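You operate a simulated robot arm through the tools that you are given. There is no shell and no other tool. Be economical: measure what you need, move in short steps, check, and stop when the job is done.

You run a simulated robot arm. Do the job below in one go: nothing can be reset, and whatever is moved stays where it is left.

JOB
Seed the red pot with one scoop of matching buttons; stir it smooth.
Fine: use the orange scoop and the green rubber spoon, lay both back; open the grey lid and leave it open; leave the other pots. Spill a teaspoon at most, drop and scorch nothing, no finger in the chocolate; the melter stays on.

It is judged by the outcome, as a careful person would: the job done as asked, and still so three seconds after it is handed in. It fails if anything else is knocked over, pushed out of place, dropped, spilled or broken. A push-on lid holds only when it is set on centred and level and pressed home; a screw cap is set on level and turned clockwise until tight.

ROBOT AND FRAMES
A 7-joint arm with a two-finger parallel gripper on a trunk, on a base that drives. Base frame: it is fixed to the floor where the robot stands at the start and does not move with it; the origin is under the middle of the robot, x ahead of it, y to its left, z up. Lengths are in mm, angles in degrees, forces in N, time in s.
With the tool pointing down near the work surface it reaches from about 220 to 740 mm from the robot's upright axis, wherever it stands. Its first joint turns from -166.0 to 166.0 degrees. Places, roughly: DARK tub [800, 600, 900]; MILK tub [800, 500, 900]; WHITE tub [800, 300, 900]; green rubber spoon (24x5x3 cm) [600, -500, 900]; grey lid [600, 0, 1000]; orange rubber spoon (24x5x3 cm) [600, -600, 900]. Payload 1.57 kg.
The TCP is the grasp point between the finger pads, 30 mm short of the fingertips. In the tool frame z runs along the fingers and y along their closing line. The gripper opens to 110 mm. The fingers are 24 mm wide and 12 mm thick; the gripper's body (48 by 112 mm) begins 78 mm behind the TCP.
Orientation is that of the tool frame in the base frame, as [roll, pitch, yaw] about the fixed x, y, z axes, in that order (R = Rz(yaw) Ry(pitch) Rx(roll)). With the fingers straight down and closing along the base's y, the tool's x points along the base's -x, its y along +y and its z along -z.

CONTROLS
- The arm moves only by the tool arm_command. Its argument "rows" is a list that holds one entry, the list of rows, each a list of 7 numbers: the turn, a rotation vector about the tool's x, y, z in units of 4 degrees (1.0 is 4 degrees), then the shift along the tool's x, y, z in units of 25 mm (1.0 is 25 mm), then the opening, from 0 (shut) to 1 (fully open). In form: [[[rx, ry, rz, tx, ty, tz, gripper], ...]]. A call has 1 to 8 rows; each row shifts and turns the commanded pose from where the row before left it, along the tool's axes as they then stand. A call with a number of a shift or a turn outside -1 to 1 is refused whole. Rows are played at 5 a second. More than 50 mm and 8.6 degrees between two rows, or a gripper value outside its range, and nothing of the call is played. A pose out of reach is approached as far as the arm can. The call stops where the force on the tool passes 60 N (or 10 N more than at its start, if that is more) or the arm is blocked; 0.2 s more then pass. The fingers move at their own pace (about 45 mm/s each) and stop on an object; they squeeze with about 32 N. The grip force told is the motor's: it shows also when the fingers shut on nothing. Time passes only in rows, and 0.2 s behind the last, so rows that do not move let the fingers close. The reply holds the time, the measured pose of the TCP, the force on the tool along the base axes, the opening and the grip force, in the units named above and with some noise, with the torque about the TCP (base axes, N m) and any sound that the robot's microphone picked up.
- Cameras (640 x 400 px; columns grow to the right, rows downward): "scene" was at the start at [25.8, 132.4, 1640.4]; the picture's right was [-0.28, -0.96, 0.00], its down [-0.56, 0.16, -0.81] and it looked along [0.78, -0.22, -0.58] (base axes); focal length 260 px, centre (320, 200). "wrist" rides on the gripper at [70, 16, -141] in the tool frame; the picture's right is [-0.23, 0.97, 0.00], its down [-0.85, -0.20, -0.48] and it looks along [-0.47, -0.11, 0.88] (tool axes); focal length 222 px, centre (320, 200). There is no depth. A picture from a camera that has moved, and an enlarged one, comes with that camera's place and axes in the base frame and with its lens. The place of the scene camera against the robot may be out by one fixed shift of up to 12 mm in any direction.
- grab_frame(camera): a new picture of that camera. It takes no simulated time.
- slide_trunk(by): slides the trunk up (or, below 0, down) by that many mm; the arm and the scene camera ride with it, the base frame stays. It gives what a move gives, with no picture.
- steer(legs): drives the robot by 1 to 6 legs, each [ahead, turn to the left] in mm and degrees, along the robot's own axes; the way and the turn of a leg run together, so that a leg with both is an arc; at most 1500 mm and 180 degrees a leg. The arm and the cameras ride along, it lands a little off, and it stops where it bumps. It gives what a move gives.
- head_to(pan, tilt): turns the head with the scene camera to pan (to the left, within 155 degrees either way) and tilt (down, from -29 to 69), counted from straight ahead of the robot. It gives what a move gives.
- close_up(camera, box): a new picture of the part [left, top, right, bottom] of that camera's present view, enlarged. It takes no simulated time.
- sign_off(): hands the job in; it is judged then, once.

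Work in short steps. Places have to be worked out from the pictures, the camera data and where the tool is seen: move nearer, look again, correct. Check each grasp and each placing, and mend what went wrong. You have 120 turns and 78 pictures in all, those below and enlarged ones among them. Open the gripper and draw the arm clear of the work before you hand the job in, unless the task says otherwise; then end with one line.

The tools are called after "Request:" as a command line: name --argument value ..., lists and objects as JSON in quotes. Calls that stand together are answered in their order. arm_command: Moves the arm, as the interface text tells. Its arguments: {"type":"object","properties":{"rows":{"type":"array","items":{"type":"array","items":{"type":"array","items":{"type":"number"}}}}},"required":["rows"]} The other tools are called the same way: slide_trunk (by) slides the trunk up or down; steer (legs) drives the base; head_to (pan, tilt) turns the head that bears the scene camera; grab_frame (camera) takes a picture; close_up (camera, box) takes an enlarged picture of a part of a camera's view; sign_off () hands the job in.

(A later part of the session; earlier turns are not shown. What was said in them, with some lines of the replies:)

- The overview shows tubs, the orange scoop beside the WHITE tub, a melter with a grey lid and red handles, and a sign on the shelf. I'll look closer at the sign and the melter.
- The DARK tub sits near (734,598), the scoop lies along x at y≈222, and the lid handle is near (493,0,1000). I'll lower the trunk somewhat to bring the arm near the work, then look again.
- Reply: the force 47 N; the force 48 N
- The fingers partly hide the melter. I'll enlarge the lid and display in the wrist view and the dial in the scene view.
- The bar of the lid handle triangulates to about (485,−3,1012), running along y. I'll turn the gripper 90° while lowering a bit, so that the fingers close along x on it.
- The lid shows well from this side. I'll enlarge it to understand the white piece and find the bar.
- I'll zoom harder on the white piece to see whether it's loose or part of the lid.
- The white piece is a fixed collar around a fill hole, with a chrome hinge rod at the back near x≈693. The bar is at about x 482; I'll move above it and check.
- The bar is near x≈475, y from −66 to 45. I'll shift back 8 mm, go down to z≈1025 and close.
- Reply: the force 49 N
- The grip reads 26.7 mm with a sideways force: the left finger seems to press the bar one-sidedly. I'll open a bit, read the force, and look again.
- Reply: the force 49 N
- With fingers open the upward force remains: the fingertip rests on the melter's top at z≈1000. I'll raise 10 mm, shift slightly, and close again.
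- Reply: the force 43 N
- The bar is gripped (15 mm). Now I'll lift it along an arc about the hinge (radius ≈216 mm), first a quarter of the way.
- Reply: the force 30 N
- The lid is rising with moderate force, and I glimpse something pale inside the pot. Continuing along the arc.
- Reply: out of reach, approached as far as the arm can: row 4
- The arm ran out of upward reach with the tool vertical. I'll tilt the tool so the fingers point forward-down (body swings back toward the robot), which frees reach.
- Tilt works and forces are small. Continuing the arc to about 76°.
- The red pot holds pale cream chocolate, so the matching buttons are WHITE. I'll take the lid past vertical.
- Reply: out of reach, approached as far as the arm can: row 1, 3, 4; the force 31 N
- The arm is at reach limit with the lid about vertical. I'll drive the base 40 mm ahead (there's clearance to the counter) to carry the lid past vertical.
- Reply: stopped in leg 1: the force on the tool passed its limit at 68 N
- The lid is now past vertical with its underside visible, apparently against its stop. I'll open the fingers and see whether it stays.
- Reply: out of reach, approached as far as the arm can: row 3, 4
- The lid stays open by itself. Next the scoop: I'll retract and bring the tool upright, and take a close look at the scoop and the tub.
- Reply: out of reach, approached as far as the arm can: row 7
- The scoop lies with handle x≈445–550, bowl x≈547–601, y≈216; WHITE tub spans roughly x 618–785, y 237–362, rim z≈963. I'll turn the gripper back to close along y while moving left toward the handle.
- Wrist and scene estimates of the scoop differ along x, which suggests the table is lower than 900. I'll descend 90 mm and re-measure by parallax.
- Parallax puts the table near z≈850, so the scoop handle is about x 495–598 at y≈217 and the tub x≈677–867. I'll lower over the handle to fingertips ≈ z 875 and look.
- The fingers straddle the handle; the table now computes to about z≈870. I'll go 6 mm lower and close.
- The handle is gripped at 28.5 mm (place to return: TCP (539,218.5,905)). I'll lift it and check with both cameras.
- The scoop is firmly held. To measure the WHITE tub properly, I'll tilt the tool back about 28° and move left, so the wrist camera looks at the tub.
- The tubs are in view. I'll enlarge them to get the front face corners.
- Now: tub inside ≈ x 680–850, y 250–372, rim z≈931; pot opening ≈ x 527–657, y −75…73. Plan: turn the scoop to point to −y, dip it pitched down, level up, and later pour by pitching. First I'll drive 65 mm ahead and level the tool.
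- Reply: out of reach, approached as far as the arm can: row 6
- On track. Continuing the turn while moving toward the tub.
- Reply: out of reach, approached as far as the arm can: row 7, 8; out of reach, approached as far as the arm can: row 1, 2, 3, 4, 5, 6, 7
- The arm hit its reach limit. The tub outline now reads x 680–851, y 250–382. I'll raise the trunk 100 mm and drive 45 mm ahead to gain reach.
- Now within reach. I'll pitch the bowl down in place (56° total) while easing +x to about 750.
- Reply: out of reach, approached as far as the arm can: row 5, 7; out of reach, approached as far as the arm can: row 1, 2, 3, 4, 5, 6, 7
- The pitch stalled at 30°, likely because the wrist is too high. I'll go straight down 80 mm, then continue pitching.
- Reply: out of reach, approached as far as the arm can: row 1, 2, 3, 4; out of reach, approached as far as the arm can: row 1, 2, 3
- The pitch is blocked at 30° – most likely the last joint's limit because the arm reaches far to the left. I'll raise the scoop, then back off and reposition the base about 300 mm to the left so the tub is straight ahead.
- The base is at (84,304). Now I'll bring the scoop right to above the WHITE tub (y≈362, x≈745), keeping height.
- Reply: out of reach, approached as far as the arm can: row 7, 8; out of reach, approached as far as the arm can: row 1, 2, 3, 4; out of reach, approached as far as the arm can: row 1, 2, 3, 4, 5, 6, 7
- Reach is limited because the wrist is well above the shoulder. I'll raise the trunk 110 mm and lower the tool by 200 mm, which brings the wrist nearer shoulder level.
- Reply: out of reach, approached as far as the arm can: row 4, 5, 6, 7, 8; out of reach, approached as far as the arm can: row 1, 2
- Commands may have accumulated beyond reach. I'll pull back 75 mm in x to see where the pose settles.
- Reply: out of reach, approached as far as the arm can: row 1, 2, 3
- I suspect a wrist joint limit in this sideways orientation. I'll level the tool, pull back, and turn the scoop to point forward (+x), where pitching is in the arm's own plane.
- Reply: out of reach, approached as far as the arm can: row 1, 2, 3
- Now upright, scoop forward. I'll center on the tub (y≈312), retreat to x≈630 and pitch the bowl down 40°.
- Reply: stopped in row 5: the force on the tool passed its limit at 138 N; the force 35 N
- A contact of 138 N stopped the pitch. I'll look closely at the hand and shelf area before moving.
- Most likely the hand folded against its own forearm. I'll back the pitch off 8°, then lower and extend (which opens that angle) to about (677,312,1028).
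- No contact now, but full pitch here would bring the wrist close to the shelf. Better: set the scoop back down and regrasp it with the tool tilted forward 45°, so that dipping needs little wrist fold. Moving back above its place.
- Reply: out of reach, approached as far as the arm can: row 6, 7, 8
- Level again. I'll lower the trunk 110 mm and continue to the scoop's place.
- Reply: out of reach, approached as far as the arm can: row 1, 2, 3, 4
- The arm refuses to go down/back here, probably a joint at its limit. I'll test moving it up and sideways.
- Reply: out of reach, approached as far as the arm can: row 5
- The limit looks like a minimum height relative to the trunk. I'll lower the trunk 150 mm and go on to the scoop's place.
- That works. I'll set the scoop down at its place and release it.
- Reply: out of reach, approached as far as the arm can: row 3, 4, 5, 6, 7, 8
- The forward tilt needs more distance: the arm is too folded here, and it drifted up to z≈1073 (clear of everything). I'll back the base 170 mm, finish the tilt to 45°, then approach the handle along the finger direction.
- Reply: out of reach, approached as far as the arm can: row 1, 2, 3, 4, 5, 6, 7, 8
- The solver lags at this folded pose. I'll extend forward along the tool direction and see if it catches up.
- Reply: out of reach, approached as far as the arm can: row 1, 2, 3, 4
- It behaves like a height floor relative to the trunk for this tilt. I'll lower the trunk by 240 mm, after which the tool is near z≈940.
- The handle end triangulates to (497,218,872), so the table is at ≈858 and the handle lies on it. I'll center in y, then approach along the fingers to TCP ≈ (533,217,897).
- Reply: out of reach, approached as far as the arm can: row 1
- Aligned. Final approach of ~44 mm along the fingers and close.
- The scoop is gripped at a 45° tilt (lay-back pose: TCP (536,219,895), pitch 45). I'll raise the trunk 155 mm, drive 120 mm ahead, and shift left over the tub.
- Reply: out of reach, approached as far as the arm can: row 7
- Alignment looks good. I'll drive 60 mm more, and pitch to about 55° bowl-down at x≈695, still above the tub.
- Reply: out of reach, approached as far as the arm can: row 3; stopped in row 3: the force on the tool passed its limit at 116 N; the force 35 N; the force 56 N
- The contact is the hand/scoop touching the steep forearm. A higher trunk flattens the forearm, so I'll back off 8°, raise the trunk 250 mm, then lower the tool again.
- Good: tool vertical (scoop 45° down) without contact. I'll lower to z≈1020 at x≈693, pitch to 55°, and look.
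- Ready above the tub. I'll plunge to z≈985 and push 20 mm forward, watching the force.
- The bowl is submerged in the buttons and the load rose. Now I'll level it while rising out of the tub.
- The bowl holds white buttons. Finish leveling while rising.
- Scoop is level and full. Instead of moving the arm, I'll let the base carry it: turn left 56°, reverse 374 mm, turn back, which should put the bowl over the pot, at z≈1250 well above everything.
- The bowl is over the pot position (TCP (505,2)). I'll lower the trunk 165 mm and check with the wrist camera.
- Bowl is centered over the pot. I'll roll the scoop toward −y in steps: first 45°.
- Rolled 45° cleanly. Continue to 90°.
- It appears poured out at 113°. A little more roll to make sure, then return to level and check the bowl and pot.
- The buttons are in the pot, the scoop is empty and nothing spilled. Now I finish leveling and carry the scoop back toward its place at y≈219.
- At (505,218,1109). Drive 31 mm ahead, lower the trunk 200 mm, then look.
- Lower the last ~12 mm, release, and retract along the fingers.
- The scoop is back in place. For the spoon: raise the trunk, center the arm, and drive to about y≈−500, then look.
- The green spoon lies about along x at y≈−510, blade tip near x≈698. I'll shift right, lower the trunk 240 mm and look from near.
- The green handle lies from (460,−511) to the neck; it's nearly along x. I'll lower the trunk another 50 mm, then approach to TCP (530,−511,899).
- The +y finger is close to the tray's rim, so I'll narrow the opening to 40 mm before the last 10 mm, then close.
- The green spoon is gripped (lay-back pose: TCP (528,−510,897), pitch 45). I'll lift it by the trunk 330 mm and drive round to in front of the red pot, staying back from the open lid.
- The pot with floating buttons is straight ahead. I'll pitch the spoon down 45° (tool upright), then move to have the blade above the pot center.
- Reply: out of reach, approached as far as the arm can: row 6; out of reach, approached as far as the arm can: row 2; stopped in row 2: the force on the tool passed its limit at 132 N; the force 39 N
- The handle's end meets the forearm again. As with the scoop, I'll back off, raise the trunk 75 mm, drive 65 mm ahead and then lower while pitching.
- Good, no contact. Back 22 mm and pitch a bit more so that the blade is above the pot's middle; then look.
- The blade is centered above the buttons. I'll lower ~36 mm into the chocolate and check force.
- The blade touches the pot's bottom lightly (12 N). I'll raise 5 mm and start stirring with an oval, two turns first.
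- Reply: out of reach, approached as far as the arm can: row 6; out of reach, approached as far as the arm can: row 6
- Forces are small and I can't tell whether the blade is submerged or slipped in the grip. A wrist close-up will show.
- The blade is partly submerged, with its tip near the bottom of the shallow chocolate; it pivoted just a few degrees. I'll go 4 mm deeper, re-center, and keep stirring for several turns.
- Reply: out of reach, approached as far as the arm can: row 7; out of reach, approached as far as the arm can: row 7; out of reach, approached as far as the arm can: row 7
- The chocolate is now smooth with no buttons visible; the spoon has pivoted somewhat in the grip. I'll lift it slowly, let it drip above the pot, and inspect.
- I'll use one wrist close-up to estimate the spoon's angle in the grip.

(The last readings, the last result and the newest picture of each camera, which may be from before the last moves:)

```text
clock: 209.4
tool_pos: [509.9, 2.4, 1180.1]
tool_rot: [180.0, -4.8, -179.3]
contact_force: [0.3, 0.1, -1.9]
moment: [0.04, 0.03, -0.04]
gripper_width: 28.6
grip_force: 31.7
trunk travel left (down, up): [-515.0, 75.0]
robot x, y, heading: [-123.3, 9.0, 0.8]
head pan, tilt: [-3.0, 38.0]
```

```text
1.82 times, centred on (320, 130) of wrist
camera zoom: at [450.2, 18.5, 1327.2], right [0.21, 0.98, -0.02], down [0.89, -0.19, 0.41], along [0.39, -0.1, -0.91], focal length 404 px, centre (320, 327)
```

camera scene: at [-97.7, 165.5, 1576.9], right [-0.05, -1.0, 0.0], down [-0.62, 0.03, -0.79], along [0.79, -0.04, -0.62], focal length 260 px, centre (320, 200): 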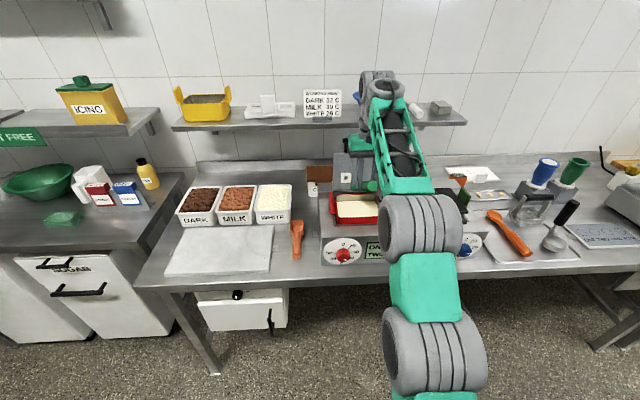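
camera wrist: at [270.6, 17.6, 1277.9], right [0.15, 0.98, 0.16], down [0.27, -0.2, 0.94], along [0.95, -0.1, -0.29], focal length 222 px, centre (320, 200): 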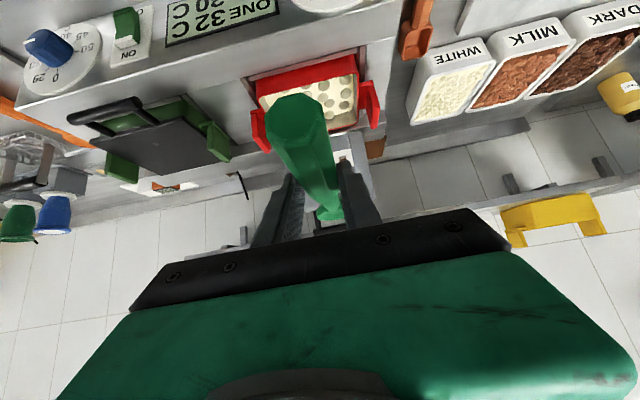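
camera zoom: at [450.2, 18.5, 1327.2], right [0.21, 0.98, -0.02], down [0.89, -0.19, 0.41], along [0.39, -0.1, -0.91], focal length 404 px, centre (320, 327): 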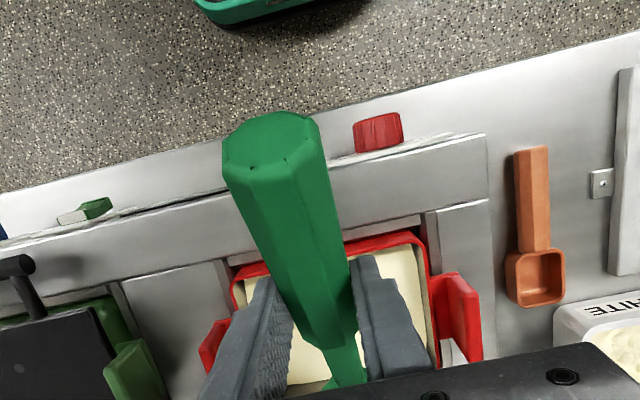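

The spoon is tilted roughly 11° in the grip, so it lies level at tool pitch ≈34°. I'll raise and level it while drawing slightly back from the lid.

Request:
arm_command --rows '[[[0, -0.8, 0, 0.15, 0, -0.95, 0], [0, -0.8, 0, 0.15, 0, -0.95, 0], [0, -0.8, 0, 0.1, 0, -0.95, 0], [0, -0.8, 0, 0.1, 0, -0.95, 0], [0, -0.8, 0, 0.1, 0, -0.95, 0], [0, -0.8, 0, 0.1, 0, -0.95, 0], [0, -0.8, 0, 0.1, 0, -0.95, 0], [0, -0.8, 0, 0.1, 0, -0.9, 0]]]'

Request:
arm_command --rows '[[[0, -0.9, 0, 0, 0, -0.3, 0], [0, -0.9, 0, 0, 0, -0.3, 0]]]'

```text
clock: 211.2
tool_pos: [466.6, 3.1, 1364.3]
tool_rot: [-180.0, 20.7, -179.4]
contact_force: [0.6, 0.6, -1.4]
moment: [0.01, -0.01, 0.03]
gripper_width: 28.4
grip_force: 32.2
trunk travel left (down, up): [-515.0, 75.0]
robot x, y, heading: [-127.2, 13.9, 0.4]
head pan, tilt: [-3.0, 38.0]
```

```text
clock: 211.8
tool_pos: [460.3, 2.7, 1379.2]
tool_rot: [-179.9, 28.1, -179.2]
contact_force: [0.4, 0.7, -0.2]
moment: [-0.01, 0.03, -0.03]
gripper_width: 28.4
grip_force: 32.0
trunk travel left (down, up): [-515.0, 75.0]
robot x, y, heading: [-125.4, 16.3, 0.1]
head pan, tilt: [-3.0, 38.0]
```

Now level it fully and drive back to the tray position.

Request:
arm_command --rows '[[[0, -0.75, 0, 0, 0, -0.2, 0], [0, -0.72, 0, 0, 0, 0, 0]]]'

Request:
steer --legs '[[0, 90], [-513, 0], [0, -90]]'

```text
clock: 212.4
tool_pos: [457.2, 2.7, 1383.1]
tool_rot: [-179.9, 33.9, -179.3]
contact_force: [-0.4, -0.1, 0.1]
moment: [0.03, 0.06, 0.0]
gripper_width: 28.4
grip_force: 32.2
trunk travel left (down, up): [-515.0, 75.0]
robot x, y, heading: [-125.3, 13.4, 0.2]
head pan, tilt: [-3.0, 38.0]
```

```text
clock: 223.1
tool_pos: [456.1, -519.9, 1382.0]
tool_rot: [180.0, 33.9, 179.9]
contact_force: [-0.5, 0.1, -0.6]
moment: [0.01, 0.03, 0.0]
gripper_width: 28.5
grip_force: 31.9
trunk travel left (down, up): [-515.0, 75.0]
robot x, y, heading: [-124.6, -499.7, -0.4]
head pan, tilt: [-3.0, 38.0]
```

At (456,−520). Correct y by +10 mm, drive 76 mm ahead, then lower the trunk 430 mm.

Request:
arm_command --rows '[[[0, 0, -0.15, 0, 0.4, 0, 0], [0, 0, 0, 0, 0, 0, 0]]]'

Request:
steer --legs '[[76, 0]]'

Request:
slide_trunk --by -430

Request:
grab_frame --camera "wrist"

```text
clock: 223.7
tool_pos: [457.1, -509.3, 1382.8]
tool_rot: [-179.4, 33.8, -179.7]
contact_force: [0.0, 0.0, -1.3]
moment: [0.0, 0.04, -0.02]
gripper_width: 28.4
grip_force: 31.8
trunk travel left (down, up): [-515.0, 75.0]
robot x, y, heading: [-125.4, -494.4, -0.7]
head pan, tilt: [-3.0, 38.0]
```

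```text
clock: 224.7
tool_pos: [532.2, -510.2, 1381.2]
tool_rot: [-179.5, 33.7, -179.6]
contact_force: [0.3, 0.6, -1.4]
moment: [0.05, 0.06, 0.04]
gripper_width: 28.6
grip_force: 32.0
trunk travel left (down, up): [-515.0, 75.0]
robot x, y, heading: [-51.4, -498.0, -1.0]
head pan, tilt: [-3.0, 38.0]
```

```text
refused: -430 is not a number from -400 to 400
```

```text
1 pictures are left
camera wrist: at [395.7, -494.2, 1460.4], right [0.19, 0.98, 0.12], down [0.45, -0.19, 0.87], along [0.88, -0.11, -0.47], focal length 222 px, centre (320, 200)
```

wrist: 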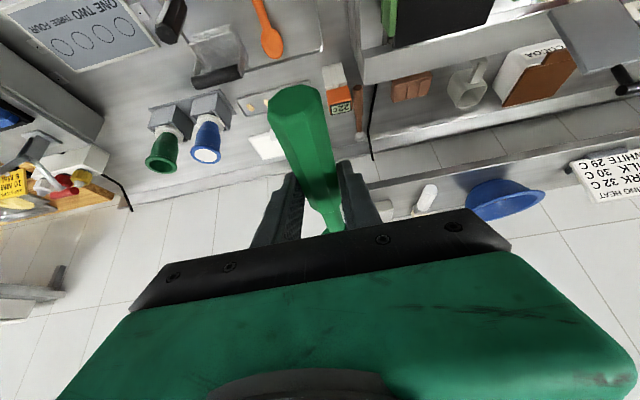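

The spoon's tilt in the grip looks smaller than thought (~5°), so I'll adjust pitch to ≈37° and lower the trunk in two moves, to z≈921.

Request:
arm_command --rows '[[[0, -0.8, 0, 0, 0, 0, 0], [0, 0, 0, 0, 0, 0, 0]]]'

Request:
slide_trunk --by -390

Request:
slide_trunk --by -70

```text
clock: 225.3
tool_pos: [531.3, -510.6, 1381.8]
tool_rot: [-179.5, 37.0, -179.6]
contact_force: [-0.4, -0.3, -0.1]
moment: [0.01, 0.04, -0.02]
gripper_width: 28.6
grip_force: 31.6
trunk travel left (down, up): [-515.0, 75.0]
robot x, y, heading: [-52.3, -495.9, -0.4]
head pan, tilt: [-3.0, 38.0]
```

```text
clock: 229.0
tool_pos: [530.5, -509.6, 992.2]
tool_rot: [-179.4, 37.1, -179.6]
contact_force: [-0.2, 0.0, -1.0]
moment: [0.0, 0.05, 0.0]
gripper_width: 28.7
grip_force: 32.1
trunk travel left (down, up): [-125.0, 465.0]
robot x, y, heading: [-47.6, -500.7, -0.6]
head pan, tilt: [-3.0, 38.0]
```

```text
clock: 230.1
tool_pos: [532.2, -511.0, 921.8]
tool_rot: [-179.5, 37.0, -179.6]
contact_force: [0.5, -0.1, -0.6]
moment: [0.03, 0.02, 0.01]
gripper_width: 28.5
grip_force: 32.4
trunk travel left (down, up): [-55.0, 535.0]
robot x, y, heading: [-53.0, -498.0, -0.5]
head pan, tilt: [-3.0, 38.0]
```

No contact yet at 922. Lower 14 mm by arm and read the force.

Request:
arm_command --rows '[[[0, 0, 0, 0.11, 0, 0.15, 0], [0, 0, 0, 0.11, 0, 0.15, 0], [0, 0, 0, 0.11, 0, 0.15, 0]]]'

```text
clock: 230.9
tool_pos: [532.5, -510.1, 907.3]
tool_rot: [-179.5, 37.1, -179.7]
contact_force: [0.6, 0.6, -0.6]
moment: [0.0, 0.04, 0.0]
gripper_width: 28.4
grip_force: 31.9
trunk travel left (down, up): [-55.0, 535.0]
robot x, y, heading: [-50.1, -498.9, -0.7]
head pan, tilt: [-3.0, 38.0]
```

Still free. Lower 8 mm more in small steps.

Request:
arm_command --rows '[[[0, 0, 0, 0.06, 0, 0.085, 0], [0, 0, 0, 0.06, 0, 0.085, 0], [0, 0, 0, 0.06, 0, 0.085, 0]]]'

```text
clock: 231.7
tool_pos: [530.9, -510.6, 902.6]
tool_rot: [-179.5, 37.3, -179.5]
contact_force: [8.3, 1.0, 16.6]
moment: [0.12, 0.73, -0.08]
gripper_width: 28.5
grip_force: 32.2
trunk travel left (down, up): [-55.0, 535.0]
robot x, y, heading: [-51.3, -498.4, -0.9]
head pan, tilt: [-3.0, 38.0]
```

The handle's end touched first (contact ~60 mm behind the TCP), so the blade is slightly high. I'll pitch 4° blade-down and lower a few mm.

Request:
arm_command --rows '[[[0, 0.5, 0, 0, 0, 0, 0], [0, 0.5, 0, 0, 0, 0, 0], [0, 0, 0, 0.03, 0, 0.06, 0]]]'

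```text
clock: 232.5
tool_pos: [532.0, -510.6, 897.3]
tool_rot: [-179.4, 32.9, -179.6]
contact_force: [3.3, -0.3, 5.5]
moment: [0.01, 0.27, 0.0]
gripper_width: 28.6
grip_force: 31.9
trunk travel left (down, up): [-55.0, 535.0]
robot x, y, heading: [-50.8, -500.1, -0.7]
head pan, tilt: [-3.0, 38.0]
```

Nearly flat; another 3° and a touch lower, reading the force.

Request:
arm_command --rows '[[[0, 0.4, 0, 0, 0, 0, 0], [0, 0.4, 0, 0, 0, 0, 0], [0, 0, 0, 0.02, 0, 0.05, 0]]]'

```text
clock: 233.3
tool_pos: [533.2, -510.6, 897.9]
tool_rot: [-179.5, 30.0, -179.7]
contact_force: [1.9, 0.2, 7.4]
moment: [0.01, -1.25, 0.05]
gripper_width: 28.7
grip_force: 31.8
trunk travel left (down, up): [-55.0, 535.0]
robot x, y, heading: [-48.6, -499.0, -0.7]
head pan, tilt: [-3.0, 38.0]
```

Now the blade touches too (contact ~165 mm ahead): the spoon lies flat. Release with a narrow opening and retract along the fingers.

Request:
arm_command --rows '[[[0, 0, 0, 0, 0, 0, 0.36], [0, 0, 0, 0, 0, 0, 0.36], [0, 0, 0, 0, 0, 0, 0.36], [0, 0, 0, 0, 0, -0.5, 0.36], [0, 0, 0, 0, 0, -1, 0.36], [0, 0, 0, 0, 0, -1, 0.36], [0, 0, 0, 0, 0, -1, 0.36], [0, 0, 0, 0, 0, -1, 0.36]]]'

Request:
slide_trunk --by 250

Request:
steer --legs '[[-200, 0]]'

Request:
head_to --pan 12 --tilt 32

```text
clock: 235.1
tool_pos: [477.6, -510.6, 993.1]
tool_rot: [-179.6, 29.7, -179.6]
contact_force: [0.8, 0.8, -0.7]
moment: [-0.01, -0.02, 0.0]
gripper_width: 39.6
grip_force: 0.1
trunk travel left (down, up): [-55.0, 535.0]
robot x, y, heading: [-52.2, -499.7, -0.6]
head pan, tilt: [-3.0, 38.0]
```

```text
clock: 237.7
tool_pos: [478.0, -509.6, 1245.5]
tool_rot: [-179.6, 29.8, -179.6]
contact_force: [0.0, 0.0, 0.8]
moment: [-0.01, 0.04, -0.02]
gripper_width: 39.6
grip_force: 0.2
trunk travel left (down, up): [-305.0, 285.0]
robot x, y, heading: [-52.2, -498.8, -0.7]
head pan, tilt: [-3.0, 38.0]
```

```text
clock: 239.3
tool_pos: [276.1, -508.6, 1246.4]
tool_rot: [-179.5, 29.9, -179.6]
contact_force: [0.2, 0.3, -0.2]
moment: [-0.04, -0.04, -0.01]
gripper_width: 39.4
grip_force: 0.0
trunk travel left (down, up): [-305.0, 285.0]
robot x, y, heading: [-250.4, -495.0, -0.9]
head pan, tilt: [-3.0, 38.0]
```

```text
clock: 240.1
tool_pos: [276.7, -507.8, 1245.1]
tool_rot: [-179.6, 29.9, -179.7]
contact_force: [-0.3, 0.1, 0.3]
moment: [0.0, -0.04, 0.01]
gripper_width: 39.5
grip_force: 0.0
trunk travel left (down, up): [-305.0, 285.0]
robot x, y, heading: [-251.6, -496.8, -0.7]
head pan, tilt: [12.0, 32.0]
```

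The arm is clear. I'll open the gripper and use the last picture to check the whole scene.

Request:
arm_command --rows '[[[0, 0, 0, 0, 0, 0, 1], [0, 0, 0, 0, 0, 0, 1], [0, 0, 0, 0, 0, 0, 1]]]'

Request:
grab_frame --camera "scene"

```text
clock: 240.9
tool_pos: [276.6, -508.2, 1244.4]
tool_rot: [-179.6, 29.8, -179.7]
contact_force: [0.1, -0.9, 0.1]
moment: [0.02, 0.02, 0.0]
gripper_width: 109.4
grip_force: 0.1
trunk travel left (down, up): [-305.0, 285.0]
robot x, y, heading: [-250.4, -492.6, -0.7]
head pan, tilt: [12.0, 32.0]
```

```text
0 pictures are left
camera scene: at [-219.3, -322.1, 1376.2], right [0.2, -0.98, 0.0], down [-0.52, -0.1, -0.85], along [0.83, 0.17, -0.53], focal length 260 px, centre (320, 200)
```

scene: 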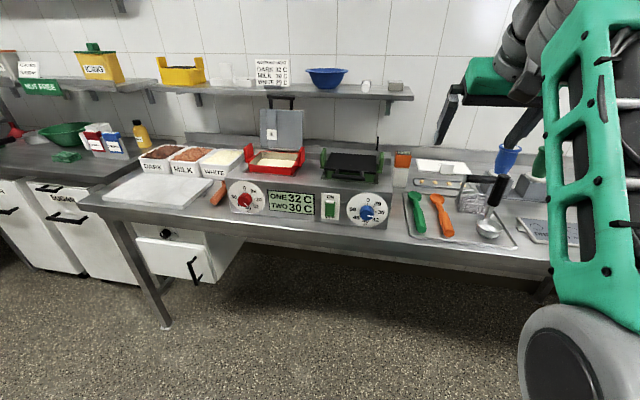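

Everything is in place: lid open, chocolate smooth, orange scoop and green spoon back where they lay, nothing knocked over, and the melter still shows 32/30 °C. Handing in.

Request:
sign_off

```text
The job is handed in.
```

The red pot is seeded with one scoop of white buttons and stirred until none were visible. The scoop and the green spoon are back in their places, the grey lid is open and the melter is still on; I saw no spills.
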